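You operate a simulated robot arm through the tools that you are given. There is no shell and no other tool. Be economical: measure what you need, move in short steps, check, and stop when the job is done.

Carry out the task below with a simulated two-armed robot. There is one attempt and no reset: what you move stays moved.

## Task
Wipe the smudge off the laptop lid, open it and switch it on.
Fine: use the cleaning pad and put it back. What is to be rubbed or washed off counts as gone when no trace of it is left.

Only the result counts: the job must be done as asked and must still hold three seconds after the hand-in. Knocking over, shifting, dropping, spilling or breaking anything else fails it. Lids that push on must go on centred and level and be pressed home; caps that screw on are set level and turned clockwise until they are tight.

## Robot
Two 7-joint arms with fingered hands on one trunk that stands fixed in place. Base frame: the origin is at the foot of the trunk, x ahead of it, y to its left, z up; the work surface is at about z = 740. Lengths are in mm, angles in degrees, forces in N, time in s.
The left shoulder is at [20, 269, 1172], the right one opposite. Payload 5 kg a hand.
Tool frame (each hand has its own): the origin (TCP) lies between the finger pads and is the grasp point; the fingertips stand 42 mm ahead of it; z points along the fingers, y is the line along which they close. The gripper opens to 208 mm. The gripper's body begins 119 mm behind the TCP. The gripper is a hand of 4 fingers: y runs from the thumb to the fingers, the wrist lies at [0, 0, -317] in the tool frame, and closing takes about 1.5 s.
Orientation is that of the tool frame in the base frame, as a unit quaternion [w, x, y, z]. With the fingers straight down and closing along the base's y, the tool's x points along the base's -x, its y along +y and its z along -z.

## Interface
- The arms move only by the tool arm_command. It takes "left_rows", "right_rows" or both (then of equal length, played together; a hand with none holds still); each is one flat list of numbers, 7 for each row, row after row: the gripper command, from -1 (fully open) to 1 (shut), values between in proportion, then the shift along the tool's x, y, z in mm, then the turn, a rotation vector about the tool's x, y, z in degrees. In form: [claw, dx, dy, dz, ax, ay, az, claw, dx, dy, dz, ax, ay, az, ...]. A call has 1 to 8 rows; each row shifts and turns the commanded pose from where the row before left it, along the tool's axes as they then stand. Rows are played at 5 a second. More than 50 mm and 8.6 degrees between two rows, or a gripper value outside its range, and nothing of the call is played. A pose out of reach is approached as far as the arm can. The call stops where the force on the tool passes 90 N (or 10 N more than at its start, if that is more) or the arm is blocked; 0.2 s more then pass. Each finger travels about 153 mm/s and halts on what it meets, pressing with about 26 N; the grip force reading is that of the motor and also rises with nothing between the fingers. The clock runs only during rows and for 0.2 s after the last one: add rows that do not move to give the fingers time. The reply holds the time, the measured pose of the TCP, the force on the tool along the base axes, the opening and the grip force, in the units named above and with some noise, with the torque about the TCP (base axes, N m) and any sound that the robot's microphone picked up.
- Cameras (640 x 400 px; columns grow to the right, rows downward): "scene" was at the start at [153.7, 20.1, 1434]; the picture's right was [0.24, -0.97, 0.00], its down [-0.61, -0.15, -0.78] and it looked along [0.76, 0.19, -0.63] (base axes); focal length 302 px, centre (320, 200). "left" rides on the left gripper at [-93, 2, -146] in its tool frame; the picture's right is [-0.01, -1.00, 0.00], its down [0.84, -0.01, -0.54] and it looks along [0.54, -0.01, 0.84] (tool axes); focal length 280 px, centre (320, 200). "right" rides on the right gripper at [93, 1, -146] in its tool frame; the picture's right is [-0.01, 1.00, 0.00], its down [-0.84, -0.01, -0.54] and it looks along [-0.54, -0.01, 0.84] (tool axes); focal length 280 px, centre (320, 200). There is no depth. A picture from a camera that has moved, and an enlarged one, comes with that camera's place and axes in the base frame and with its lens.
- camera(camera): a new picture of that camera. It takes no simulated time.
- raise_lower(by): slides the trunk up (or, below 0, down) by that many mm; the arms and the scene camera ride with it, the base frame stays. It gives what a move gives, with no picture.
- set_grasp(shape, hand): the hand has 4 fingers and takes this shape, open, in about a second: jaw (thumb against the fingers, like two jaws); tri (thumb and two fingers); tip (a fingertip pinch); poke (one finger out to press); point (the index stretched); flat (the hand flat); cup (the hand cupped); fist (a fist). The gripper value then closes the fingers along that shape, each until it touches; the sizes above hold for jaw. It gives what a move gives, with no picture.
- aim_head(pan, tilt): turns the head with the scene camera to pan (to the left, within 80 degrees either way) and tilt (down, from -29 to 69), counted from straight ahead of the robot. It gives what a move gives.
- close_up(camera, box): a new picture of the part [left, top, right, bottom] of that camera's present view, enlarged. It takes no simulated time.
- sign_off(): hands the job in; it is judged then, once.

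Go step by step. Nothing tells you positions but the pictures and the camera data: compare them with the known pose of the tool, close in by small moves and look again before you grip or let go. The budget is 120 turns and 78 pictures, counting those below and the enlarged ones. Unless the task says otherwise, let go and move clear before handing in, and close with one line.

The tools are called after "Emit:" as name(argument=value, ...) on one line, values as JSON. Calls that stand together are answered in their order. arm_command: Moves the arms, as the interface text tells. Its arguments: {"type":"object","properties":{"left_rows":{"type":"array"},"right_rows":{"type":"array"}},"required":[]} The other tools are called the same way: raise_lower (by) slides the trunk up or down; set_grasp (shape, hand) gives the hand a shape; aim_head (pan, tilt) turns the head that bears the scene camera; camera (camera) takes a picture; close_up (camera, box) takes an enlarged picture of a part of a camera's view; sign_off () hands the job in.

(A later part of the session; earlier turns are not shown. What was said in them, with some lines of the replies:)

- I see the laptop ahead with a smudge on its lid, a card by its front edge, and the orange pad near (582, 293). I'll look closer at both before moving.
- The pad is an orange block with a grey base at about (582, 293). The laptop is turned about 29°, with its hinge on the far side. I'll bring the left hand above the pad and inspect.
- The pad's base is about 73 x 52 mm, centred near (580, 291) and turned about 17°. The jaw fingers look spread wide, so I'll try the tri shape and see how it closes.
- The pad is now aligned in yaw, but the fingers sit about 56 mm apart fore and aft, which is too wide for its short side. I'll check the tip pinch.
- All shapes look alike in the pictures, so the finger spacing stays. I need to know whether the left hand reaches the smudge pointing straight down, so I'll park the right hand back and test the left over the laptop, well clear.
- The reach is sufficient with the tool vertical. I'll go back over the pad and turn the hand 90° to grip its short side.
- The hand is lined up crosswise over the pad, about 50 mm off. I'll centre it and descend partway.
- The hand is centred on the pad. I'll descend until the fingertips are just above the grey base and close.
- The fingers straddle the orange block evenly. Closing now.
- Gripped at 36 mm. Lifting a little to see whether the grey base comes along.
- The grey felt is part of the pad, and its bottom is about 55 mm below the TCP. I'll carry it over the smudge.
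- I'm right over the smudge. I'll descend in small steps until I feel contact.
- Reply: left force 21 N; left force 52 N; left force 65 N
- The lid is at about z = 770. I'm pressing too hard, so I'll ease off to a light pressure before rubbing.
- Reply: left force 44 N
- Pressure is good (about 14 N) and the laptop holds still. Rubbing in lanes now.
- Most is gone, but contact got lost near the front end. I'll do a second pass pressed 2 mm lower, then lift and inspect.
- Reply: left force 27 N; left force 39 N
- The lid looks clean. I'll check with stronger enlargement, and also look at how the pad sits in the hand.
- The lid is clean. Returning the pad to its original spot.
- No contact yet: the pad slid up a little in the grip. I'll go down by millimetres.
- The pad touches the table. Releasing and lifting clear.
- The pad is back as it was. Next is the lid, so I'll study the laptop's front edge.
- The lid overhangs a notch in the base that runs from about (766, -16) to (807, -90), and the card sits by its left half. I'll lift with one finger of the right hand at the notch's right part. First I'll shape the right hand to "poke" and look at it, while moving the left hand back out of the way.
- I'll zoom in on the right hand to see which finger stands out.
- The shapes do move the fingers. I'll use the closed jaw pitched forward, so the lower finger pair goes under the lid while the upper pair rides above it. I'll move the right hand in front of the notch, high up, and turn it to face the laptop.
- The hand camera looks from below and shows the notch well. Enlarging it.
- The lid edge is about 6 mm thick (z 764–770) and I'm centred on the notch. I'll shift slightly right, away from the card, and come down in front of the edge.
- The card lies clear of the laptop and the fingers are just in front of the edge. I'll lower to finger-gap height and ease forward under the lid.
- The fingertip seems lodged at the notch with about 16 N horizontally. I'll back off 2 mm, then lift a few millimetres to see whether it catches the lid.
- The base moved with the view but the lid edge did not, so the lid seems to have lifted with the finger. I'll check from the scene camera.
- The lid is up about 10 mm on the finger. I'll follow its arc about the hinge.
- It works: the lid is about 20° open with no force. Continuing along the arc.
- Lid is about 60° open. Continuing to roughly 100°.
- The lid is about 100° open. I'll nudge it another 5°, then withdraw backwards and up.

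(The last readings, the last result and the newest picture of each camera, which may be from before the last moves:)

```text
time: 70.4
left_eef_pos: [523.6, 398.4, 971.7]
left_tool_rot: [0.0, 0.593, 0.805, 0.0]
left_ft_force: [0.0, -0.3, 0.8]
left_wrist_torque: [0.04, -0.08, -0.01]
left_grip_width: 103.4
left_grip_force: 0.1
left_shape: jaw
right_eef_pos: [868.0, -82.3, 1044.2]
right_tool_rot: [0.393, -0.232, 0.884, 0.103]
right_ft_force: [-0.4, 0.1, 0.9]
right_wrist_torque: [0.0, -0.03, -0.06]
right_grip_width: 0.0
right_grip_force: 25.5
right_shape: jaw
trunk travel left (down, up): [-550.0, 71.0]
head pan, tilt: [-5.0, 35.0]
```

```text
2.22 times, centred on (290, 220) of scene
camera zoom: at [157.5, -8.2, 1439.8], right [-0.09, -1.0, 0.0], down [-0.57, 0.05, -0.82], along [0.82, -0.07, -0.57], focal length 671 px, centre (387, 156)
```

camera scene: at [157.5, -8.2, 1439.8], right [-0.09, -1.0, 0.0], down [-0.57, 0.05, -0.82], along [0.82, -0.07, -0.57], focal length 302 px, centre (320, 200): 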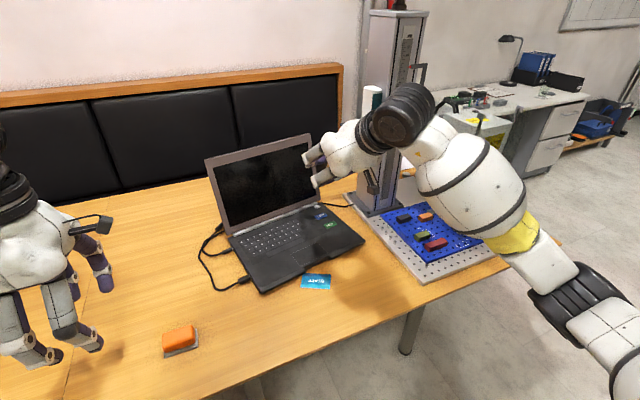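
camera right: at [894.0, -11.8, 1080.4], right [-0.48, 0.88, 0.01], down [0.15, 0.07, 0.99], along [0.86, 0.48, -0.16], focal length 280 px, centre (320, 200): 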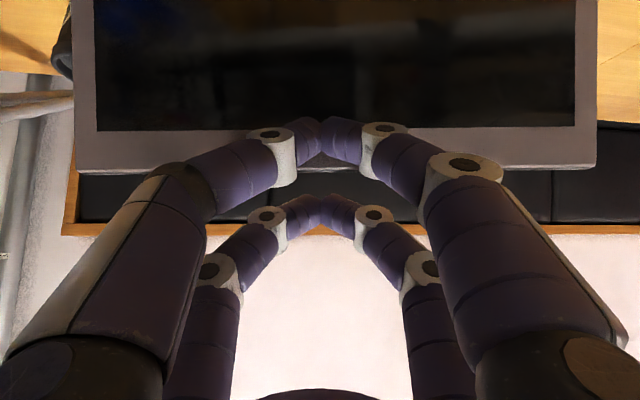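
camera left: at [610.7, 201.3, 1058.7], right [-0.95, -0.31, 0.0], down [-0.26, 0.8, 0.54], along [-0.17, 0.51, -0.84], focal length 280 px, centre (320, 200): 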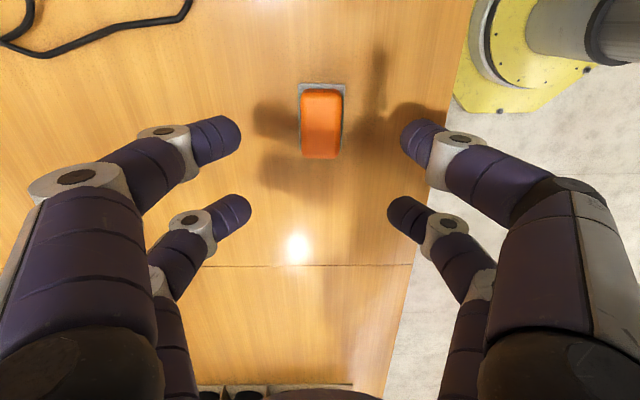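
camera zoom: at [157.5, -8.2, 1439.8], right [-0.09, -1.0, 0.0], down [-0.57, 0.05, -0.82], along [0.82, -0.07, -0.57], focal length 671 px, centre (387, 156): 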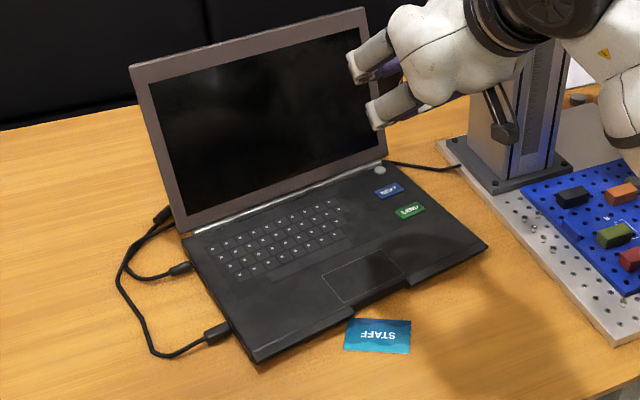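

The lid stays open. I see a round button at the back right corner of the deck plus blue and green labels. Zooming in.

Emit:
close_up(camera="scene", box=[300, 195, 340, 235])

Emit:
close_up(camera="scene", box=[230, 180, 370, 300])

```text
10.00 times, centred on (320, 215) of scene
camera zoom: at [157.5, -8.2, 1439.8], right [-0.09, -1.0, 0.0], down [-0.57, 0.05, -0.82], along [0.82, -0.07, -0.57], focal length 3018 px, centre (320, 50)
```

zoom: 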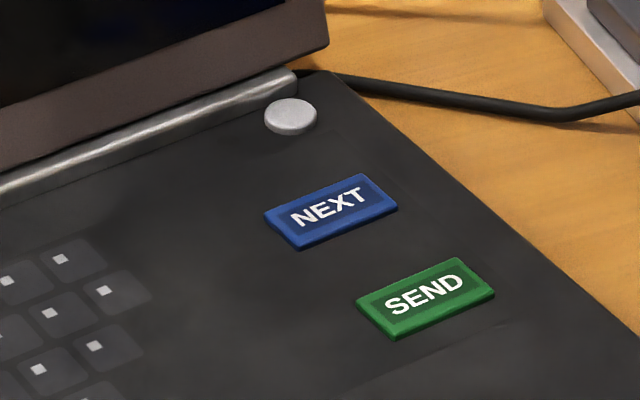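

```text
3.33 times, centred on (300, 240) of scene
camera zoom: at [157.5, -8.2, 1439.8], right [-0.09, -1.0, 0.0], down [-0.57, 0.05, -0.82], along [0.82, -0.07, -0.57], focal length 1006 px, centre (387, 67)
```

zoom: 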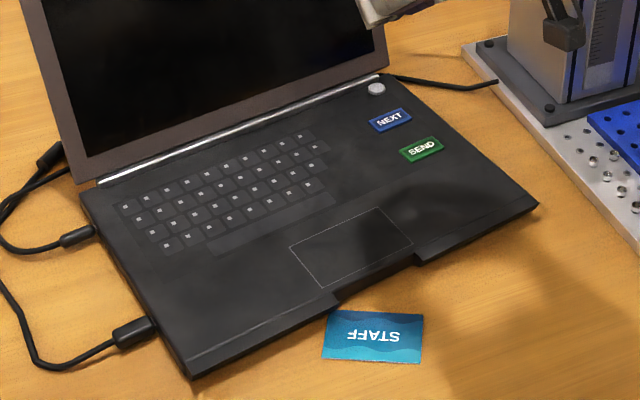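

The silver round button, at about (1086, -76), is the power button; NEXT and SEND must not be touched. I'll bring the right hand lower and in line with it, well in front, and fix its position with the hand camera.

Emit:
arm_command(right_rows=[1, 24.8, -33, 22.3, 0, 0, 0, 1, 24.8, -33, 22.3, 0, 0, 0, 1, 24.8, -33, 22.3, 0, 0, 0, 1, 0, 0, 0, 0, 0, 0])

Emit:
camera(camera="right")

```text
time: 71.4
left_eef_pos: [525.0, 398.1, 970.6]
left_tool_rot: [0.0, 0.594, 0.805, -0.001]
left_ft_force: [-0.1, 0.5, -0.5]
left_wrist_torque: [0.0, -0.02, 0.0]
left_grip_width: 103.3
left_grip_force: 0.0
left_shape: jaw
right_eef_pos: [917.4, -170.4, 945.9]
right_tool_rot: [0.394, -0.231, 0.884, 0.103]
right_ft_force: [0.4, 0.5, 0.0]
right_wrist_torque: [-0.02, 0.0, -0.04]
right_grip_width: 0.1
right_grip_force: 26.5
right_shape: jaw
trunk travel left (down, up): [-550.0, 71.0]
head pan, tilt: [-5.0, 35.0]
```

```text
20 pictures are left
camera right: at [768.1, -252.6, 975.6], right [-0.48, 0.88, 0.01], down [0.15, 0.07, 0.99], along [0.86, 0.48, -0.16], focal length 280 px, centre (320, 200)
```

right: 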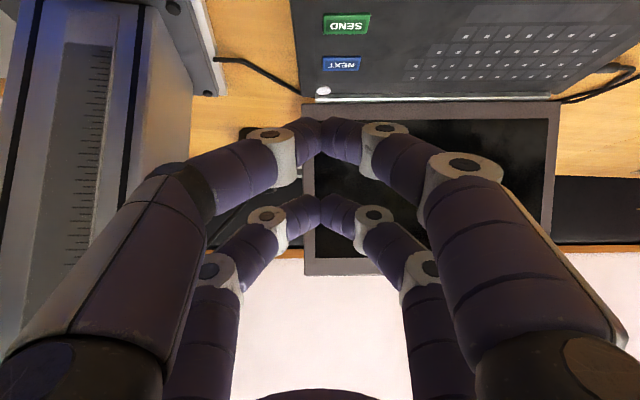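

The hand is aligned with the button (about H 904 along the laptop's depth, with the screen about 27 mm behind it). I'll flatten the pitch to 30° and approach to about 40 mm above.

Emit:
arm_command(right_rows=[1, 0, 0, 0, 0, 6, 0, 1, 0, 0, 0, 0, 6, 0, 1, -0.1, 0.5, 42.7, 0, 0, 0, 1, -0.1, 0.5, 42.7, 0, 0, 0, 1, -0.1, 0.5, 42.7, 0, 0, 0, 1, -0.1, 0.5, 42.6, 0, 0, 0, 1, 0, 0, 0, 0, 0, 0])

Emit:
camera(camera="right")

Emit:
close_up(camera="scene", box=[230, 130, 390, 250])

```text
time: 73.0
left_eef_pos: [523.7, 398.6, 973.1]
left_tool_rot: [0.002, 0.594, 0.804, 0.001]
left_ft_force: [0.3, 0.6, -1.0]
left_wrist_torque: [-0.05, -0.02, -0.01]
left_grip_width: 103.2
left_grip_force: 0.0
left_shape: jaw
right_eef_pos: [1004.2, -117.9, 818.7]
right_tool_rot: [0.305, -0.24, 0.918, 0.078]
right_ft_force: [-3.5, -5.4, 50.8]
right_wrist_torque: [-0.4, 0.42, -0.01]
right_grip_width: 0.0
right_grip_force: 25.7
right_shape: jaw
trunk travel left (down, up): [-550.0, 71.0]
head pan, tilt: [-5.0, 35.0]
```

```text
19 pictures are left
camera right: at [862.1, -195.7, 881.0], right [-0.48, 0.88, 0.01], down [0.31, 0.16, 0.94], along [0.82, 0.45, -0.35], focal length 280 px, centre (320, 200)
```

right: 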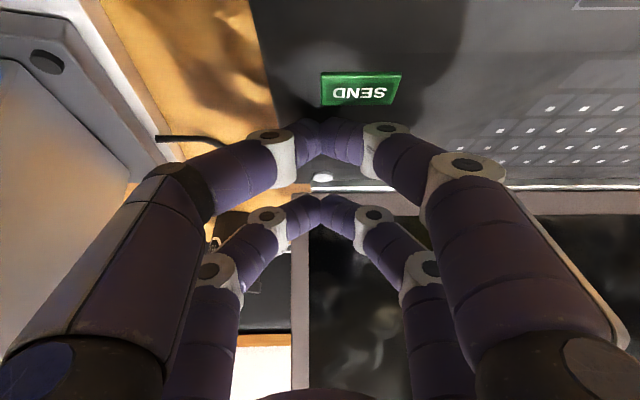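

```text
3.33 times, centred on (310, 190) of scene
camera zoom: at [154.3, -7.6, 1440.8], right [-0.09, -1.0, 0.0], down [-0.57, 0.05, -0.82], along [0.82, -0.07, -0.57], focal length 1006 px, centre (353, 233)
```

zoom: 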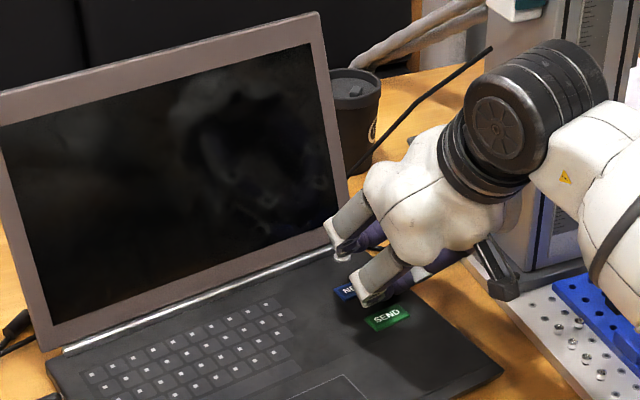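

I turned the pitch the wrong way, and the fingers touched the deck between SEND and NEXT. Lifting straight off at once.

Emit:
arm_command(right_rows=[1, -18, 0, -24, 0, 0, 0, 1, -24, 0, -32, 0, 0, 0, 1, -24, 0, -32, 0, 0, 0, 1, 0, 0, 0, 0, 0, 0])

Emit:
close_up(camera="scene", box=[190, 130, 390, 300])

```text
time: 74.0
left_eef_pos: [524.6, 397.0, 969.9]
left_tool_rot: [0.0, 0.593, 0.805, 0.0]
left_ft_force: [0.9, 0.1, -0.4]
left_wrist_torque: [-0.02, 0.1, 0.02]
left_grip_width: 103.4
left_grip_force: 0.0
left_shape: jaw
right_eef_pos: [1004.7, -122.4, 913.3]
right_tool_rot: [0.298, -0.239, 0.921, 0.077]
right_ft_force: [0.9, 0.3, 0.0]
right_wrist_torque: [0.03, 0.01, 0.01]
right_grip_width: 0.0
right_grip_force: 26.0
right_shape: jaw
trunk travel left (down, up): [-550.0, 71.0]
head pan, tilt: [-5.0, 35.0]
```

```text
2.35 times, centred on (290, 215) of scene
camera zoom: at [159.1, -8.0, 1439.4], right [-0.09, -1.0, 0.0], down [-0.57, 0.05, -0.82], along [0.82, -0.07, -0.57], focal length 710 px, centre (391, 165)
```

zoom: 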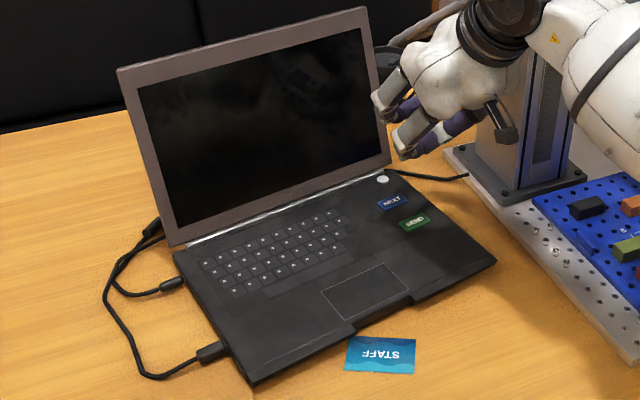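

Nothing was disturbed: same layout, blank screen. Now the correct pitch change, flatter, and then the approach.

Emit:
arm_command(right_rows=[1, 0, 0, 0, 0, -8, 0, 1, 0, 0, 0, 0, -8, 0, 1, 0, 0, 0, 0, -8, 0, 1, 0, 0, 0, 0, 0, 0])

Emit:
camera(camera="right")

```text
time: 75.0
left_eef_pos: [523.5, 397.9, 971.5]
left_tool_rot: [-0.001, 0.594, 0.805, 0.0]
left_ft_force: [0.2, -0.9, 0.4]
left_wrist_torque: [0.01, -0.04, 0.0]
left_grip_width: 103.6
left_grip_force: 0.1
left_shape: jaw
right_eef_pos: [1005.2, -119.8, 918.1]
right_tool_rot: [0.485, -0.218, 0.838, 0.126]
right_ft_force: [0.1, -0.4, -0.2]
right_wrist_torque: [-0.01, -0.03, -0.01]
right_grip_width: 0.2
right_grip_force: 26.2
right_shape: jaw
trunk travel left (down, up): [-550.0, 71.0]
head pan, tilt: [-5.0, 35.0]
```

```text
16 pictures are left
camera right: at [853.3, -203.0, 910.2], right [-0.48, 0.88, 0.01], down [-0.04, -0.03, 1.0], along [0.87, 0.48, 0.05], focal length 280 px, centre (320, 200)
```

right: 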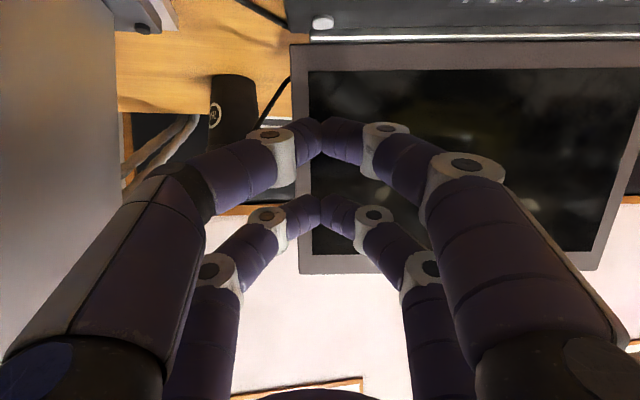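

Button confirmed at H about 902. I'll flatten another 4° for screen clearance and approach to about 28 mm above it.

Emit:
arm_command(right_rows=[1, 0, 0, 0, 0, -4, 0, 1, 13.2, 0.7, 27.8, 0, 0, 0, 1, 13.2, 0.7, 27.8, 0, 0, 0, 1, 13.2, 0.6, 27.8, 0, 0, 0, 1, 0, 0, 0, 0, 0, 0])

Emit:
camera(camera="right")

Emit:
close_up(camera="scene", box=[270, 150, 370, 250])

```text
time: 76.2
left_eef_pos: [525.8, 397.8, 971.0]
left_tool_rot: [0.001, 0.593, 0.805, 0.0]
left_ft_force: [0.8, 0.6, -0.9]
left_wrist_torque: [-0.04, 0.06, -0.02]
left_grip_width: 103.3
left_grip_force: 0.0
left_shape: jaw
right_eef_pos: [1056.3, -90.2, 843.3]
right_tool_rot: [0.511, -0.214, 0.821, 0.134]
right_ft_force: [0.5, 0.2, -0.7]
right_wrist_torque: [-0.01, -0.05, 0.01]
right_grip_width: 0.0
right_grip_force: 25.5
right_shape: jaw
trunk travel left (down, up): [-550.0, 71.0]
head pan, tilt: [-5.0, 35.0]
```

```text
15 pictures are left
camera right: at [905.1, -173.9, 825.0], right [-0.48, 0.88, 0.01], down [-0.09, -0.07, 0.99], along [0.87, 0.48, 0.11], focal length 280 px, centre (320, 200)
```

right: 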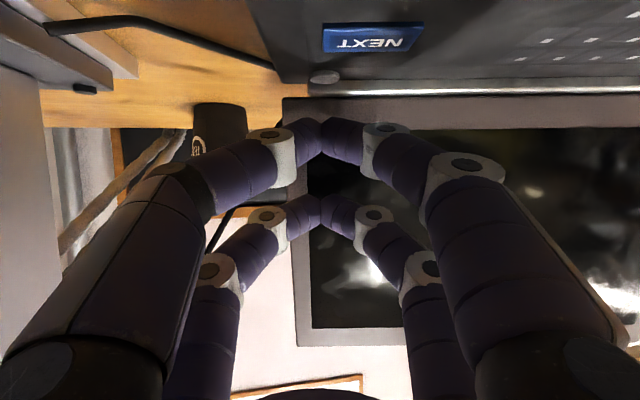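

```text
4.00 times, centred on (320, 200) of scene
camera zoom: at [158.6, -7.9, 1439.7], right [-0.09, -1.0, 0.0], down [-0.57, 0.05, -0.82], along [0.82, -0.07, -0.57], focal length 1207 px, centre (320, 200)
```

zoom: 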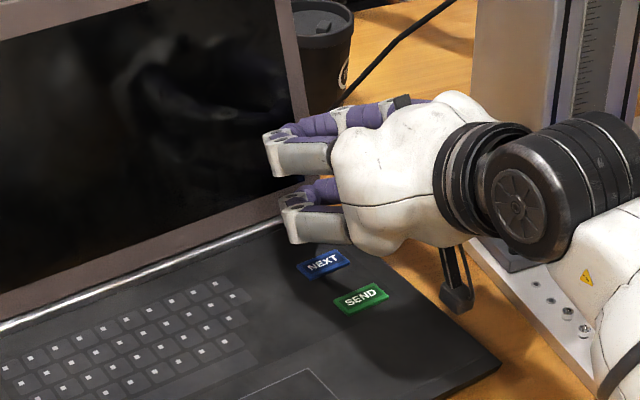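

Aligned: the fingertip is about 25 mm above the button. I'll come straight down with small steps.

Emit:
arm_command(right_rows=[1, 9, 1, 4.4, 0, 0, 0, 1, 9, 1, 4.4, 0, 0, 0, 1, 0, 0, 0, 0, 0, 0])

Emit:
close_up(camera="right", box=[240, 40, 400, 160])

```text
time: 77.0
left_eef_pos: [523.9, 397.0, 970.5]
left_tool_rot: [0.001, 0.594, 0.805, -0.001]
left_ft_force: [0.4, -0.8, -0.2]
left_wrist_torque: [-0.01, -0.01, -0.01]
left_grip_width: 103.2
left_grip_force: 0.1
left_shape: jaw
right_eef_pos: [1053.8, -88.0, 825.1]
right_tool_rot: [0.513, -0.215, 0.82, 0.134]
right_ft_force: [0.3, 0.6, -0.1]
right_wrist_torque: [-0.01, -0.01, -0.02]
right_grip_width: 0.0
right_grip_force: 25.9
right_shape: jaw
trunk travel left (down, up): [-550.0, 71.0]
head pan, tilt: [-5.0, 35.0]
```

```text
3.33 times, centred on (320, 100) of right
camera zoom: at [902.6, -171.4, 806.3], right [-0.48, 0.88, 0.01], down [-0.09, -0.07, 0.99], along [0.87, 0.48, 0.11], focal length 935 px, centre (320, 533)
```

zoom: 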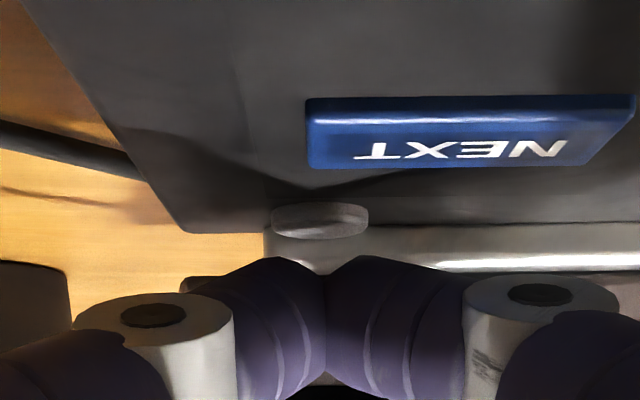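

Well aligned over the button. Pressing down in 2 mm steps.

Emit:
arm_command(right_rows=[1, 1.8, 0, 0.9, 0, 0, 0, 1, 1.8, 0, 0.9, 0, 0, 0, 1, 0, 0, 0, 0, 0, 0])

Emit:
arm_command(right_rows=[1, 1.8, 0, 0.9, 0, 0, 0, 1, 0, 0, 0, 0, 0, 0])

Emit:
arm_command(right_rows=[1, 1.8, 0, 0.9, 0, 0, 0, 1, 0, 0, 0, 0, 0, 0])

```text
time: 77.8
left_eef_pos: [523.8, 398.3, 971.1]
left_tool_rot: [0.0, 0.594, 0.805, 0.0]
left_ft_force: [0.3, 0.1, -0.9]
left_wrist_torque: [0.02, -0.01, 0.0]
left_grip_width: 103.5
left_grip_force: 0.0
left_shape: jaw
right_eef_pos: [1053.0, -88.5, 822.0]
right_tool_rot: [0.513, -0.214, 0.82, 0.134]
right_ft_force: [0.0, -0.6, 0.8]
right_wrist_torque: [-0.02, 0.03, -0.01]
right_grip_width: 0.0
right_grip_force: 26.7
right_shape: jaw
trunk travel left (down, up): [-550.0, 71.0]
head pan, tilt: [-5.0, 35.0]
```

```text
time: 78.4
left_eef_pos: [525.7, 397.7, 970.2]
left_tool_rot: [0.0, 0.593, 0.805, 0.0]
left_ft_force: [-0.6, 0.1, 0.5]
left_wrist_torque: [0.0, 0.0, 0.02]
left_grip_width: 103.6
left_grip_force: 0.0
left_shape: jaw
right_eef_pos: [1052.7, -87.9, 820.1]
right_tool_rot: [0.513, -0.215, 0.82, 0.135]
right_ft_force: [0.0, 0.3, -0.1]
right_wrist_torque: [-0.04, 0.01, 0.02]
right_grip_width: 0.0
right_grip_force: 25.7
right_shape: jaw
trunk travel left (down, up): [-550.0, 71.0]
head pan, tilt: [-5.0, 35.0]
```

```text
time: 79.0
left_eef_pos: [524.9, 397.6, 971.8]
left_tool_rot: [0.0, 0.594, 0.805, 0.001]
left_ft_force: [-0.5, 0.1, 0.6]
left_wrist_torque: [0.02, 0.01, 0.02]
left_grip_width: 103.6
left_grip_force: 0.0
left_shape: jaw
right_eef_pos: [1052.8, -88.7, 818.0]
right_tool_rot: [0.513, -0.214, 0.82, 0.134]
right_ft_force: [0.3, 0.1, 1.0]
right_wrist_torque: [0.04, 0.01, 0.01]
right_grip_width: 0.2
right_grip_force: 25.8
right_shape: jaw
trunk travel left (down, up): [-550.0, 71.0]
head pan, tilt: [-5.0, 35.0]
```

Emit:
arm_command(right_rows=[1, 1.8, 0, 0.9, 0, 0, 0, 1, 0, 0, 0, 0, 0, 0])

Emit:
arm_command(right_rows=[1, 1.8, 0, 0.9, 0, 0, 0, 1, 0, 0, 0, 0, 0, 0])

Emit:
close_up(camera="right", box=[240, 40, 400, 160])

```text
time: 79.6
left_eef_pos: [525.5, 396.6, 971.5]
left_tool_rot: [0.001, 0.594, 0.804, -0.002]
left_ft_force: [-0.3, -0.9, 0.8]
left_wrist_torque: [0.01, -0.02, -0.01]
left_grip_width: 103.6
left_grip_force: 0.1
left_shape: jaw
right_eef_pos: [1053.1, -88.5, 815.0]
right_tool_rot: [0.513, -0.214, 0.82, 0.134]
right_ft_force: [0.4, -0.5, 1.9]
right_wrist_torque: [0.06, -0.01, -0.01]
right_grip_width: 0.0
right_grip_force: 26.2
right_shape: jaw
trunk travel left (down, up): [-550.0, 71.0]
head pan, tilt: [-5.0, 35.0]
heard: click
```

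```text
time: 80.2
left_eef_pos: [523.9, 397.0, 970.8]
left_tool_rot: [0.0, 0.593, 0.805, -0.001]
left_ft_force: [-0.1, -0.3, 0.2]
left_wrist_torque: [0.01, 0.0, 0.04]
left_grip_width: 103.6
left_grip_force: 0.0
left_shape: jaw
right_eef_pos: [1053.9, -87.5, 813.7]
right_tool_rot: [0.514, -0.215, 0.82, 0.134]
right_ft_force: [-1.7, -0.5, 8.0]
right_wrist_torque: [0.09, -0.07, -0.01]
right_grip_width: 0.0
right_grip_force: 26.2
right_shape: jaw
trunk travel left (down, up): [-550.0, 71.0]
head pan, tilt: [-5.0, 35.0]
```

```text
3.33 times, centred on (320, 100) of right
camera zoom: at [902.7, -170.8, 795.4], right [-0.48, 0.88, 0.01], down [-0.1, -0.07, 0.99], along [0.87, 0.48, 0.12], focal length 935 px, centre (320, 533)
```

zoom: 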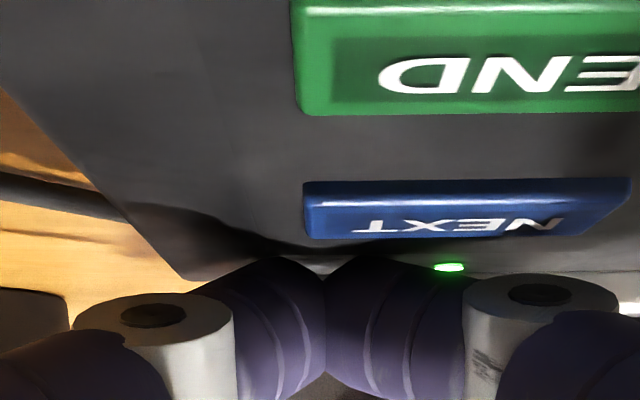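

A click was heard and a green light came on. Releasing straight up, then backing away.

Emit:
arm_command(right_rows=[1, -9, 0, -4.4, 0, 0, 0, 1, -27, 0, -13, 0, 0, 0, 1, -27, 0, -13, 0, 0, 0, 1, -27, 0, -13, 0, 0, 0, 1, 3, 0, -45, 0, 0, 0, 1, 3, 0, -45, 0, 0, 0, 1, 3, 0, -45, 0, 0, 0, 1, 3, 0, -45, 0, 0, 0])

Emit:
arm_command(right_rows=[1, 3, -10, -45, 0, 0, 0, 1, 3, -10, -45, 0, 0, 0, 1, 0, 0, 0, 0, 0, 0, 1, 0, 0, 0, 0, 0, 0])

Emit:
camera(camera="scene")

Emit:
close_up(camera="scene", box=[190, 120, 390, 300])

```text
time: 82.0
left_eef_pos: [525.3, 397.4, 971.5]
left_tool_rot: [0.0, 0.593, 0.805, 0.001]
left_ft_force: [-0.3, 0.0, 0.7]
left_wrist_torque: [0.01, -0.05, 0.0]
left_grip_width: 103.3
left_grip_force: 0.0
left_shape: jaw
right_eef_pos: [904.3, -170.1, 980.6]
right_tool_rot: [0.512, -0.214, 0.821, 0.134]
right_ft_force: [0.4, 0.7, 0.3]
right_wrist_torque: [0.01, -0.01, -0.01]
right_grip_width: 0.1
right_grip_force: 25.8
right_shape: jaw
trunk travel left (down, up): [-550.0, 71.0]
head pan, tilt: [-5.0, 35.0]
```

```text
time: 83.0
left_eef_pos: [524.1, 397.0, 971.4]
left_tool_rot: [-0.001, 0.593, 0.805, 0.0]
left_ft_force: [-0.5, -0.2, -0.2]
left_wrist_torque: [0.0, 0.02, 0.0]
left_grip_width: 103.6
left_grip_force: 0.0
left_shape: jaw
right_eef_pos: [842.5, -229.4, 1014.6]
right_tool_rot: [0.513, -0.214, 0.821, 0.133]
right_ft_force: [0.2, 0.8, -0.2]
right_wrist_torque: [0.0, 0.0, 0.01]
right_grip_width: 0.0
right_grip_force: 26.0
right_shape: jaw
trunk travel left (down, up): [-550.0, 71.0]
head pan, tilt: [-5.0, 35.0]
```

```text
11 pictures are left
camera scene: at [158.2, -8.2, 1439.7], right [-0.09, -1.0, 0.0], down [-0.57, 0.05, -0.82], along [0.82, -0.07, -0.57], focal length 302 px, centre (320, 200)
```

scene: 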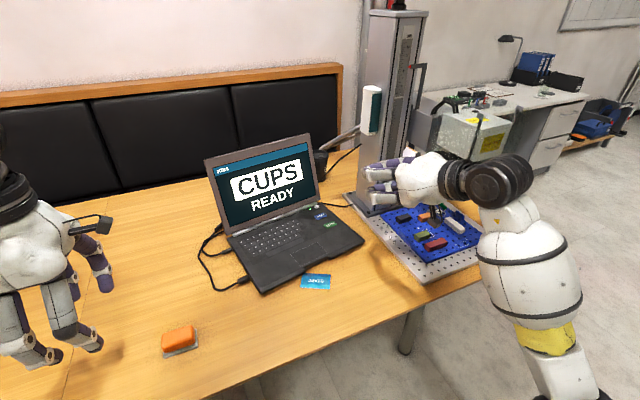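

```text
2.22 times, centred on (290, 210) of scene
camera zoom: at [158.2, -8.2, 1439.7], right [-0.09, -1.0, 0.0], down [-0.57, 0.05, -0.82], along [0.82, -0.07, -0.57], focal length 671 px, centre (387, 178)
```

zoom: 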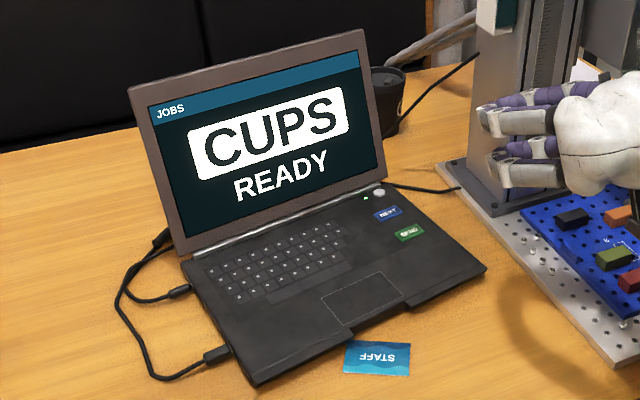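

The screen is lit and shows "CUPS READY", the lid stays open, and the pad and card are in place with both hands clear. Handing in.

Emit:
sign_off()

```text
The job is handed in.
```

The smudge is wiped off with no trace visible, the pad is back in its place, and the laptop is open and switched on. While lining up the power button, the right fingers briefly touched the deck between the SEND and NEXT keys; the screen was still off and nothing moved.
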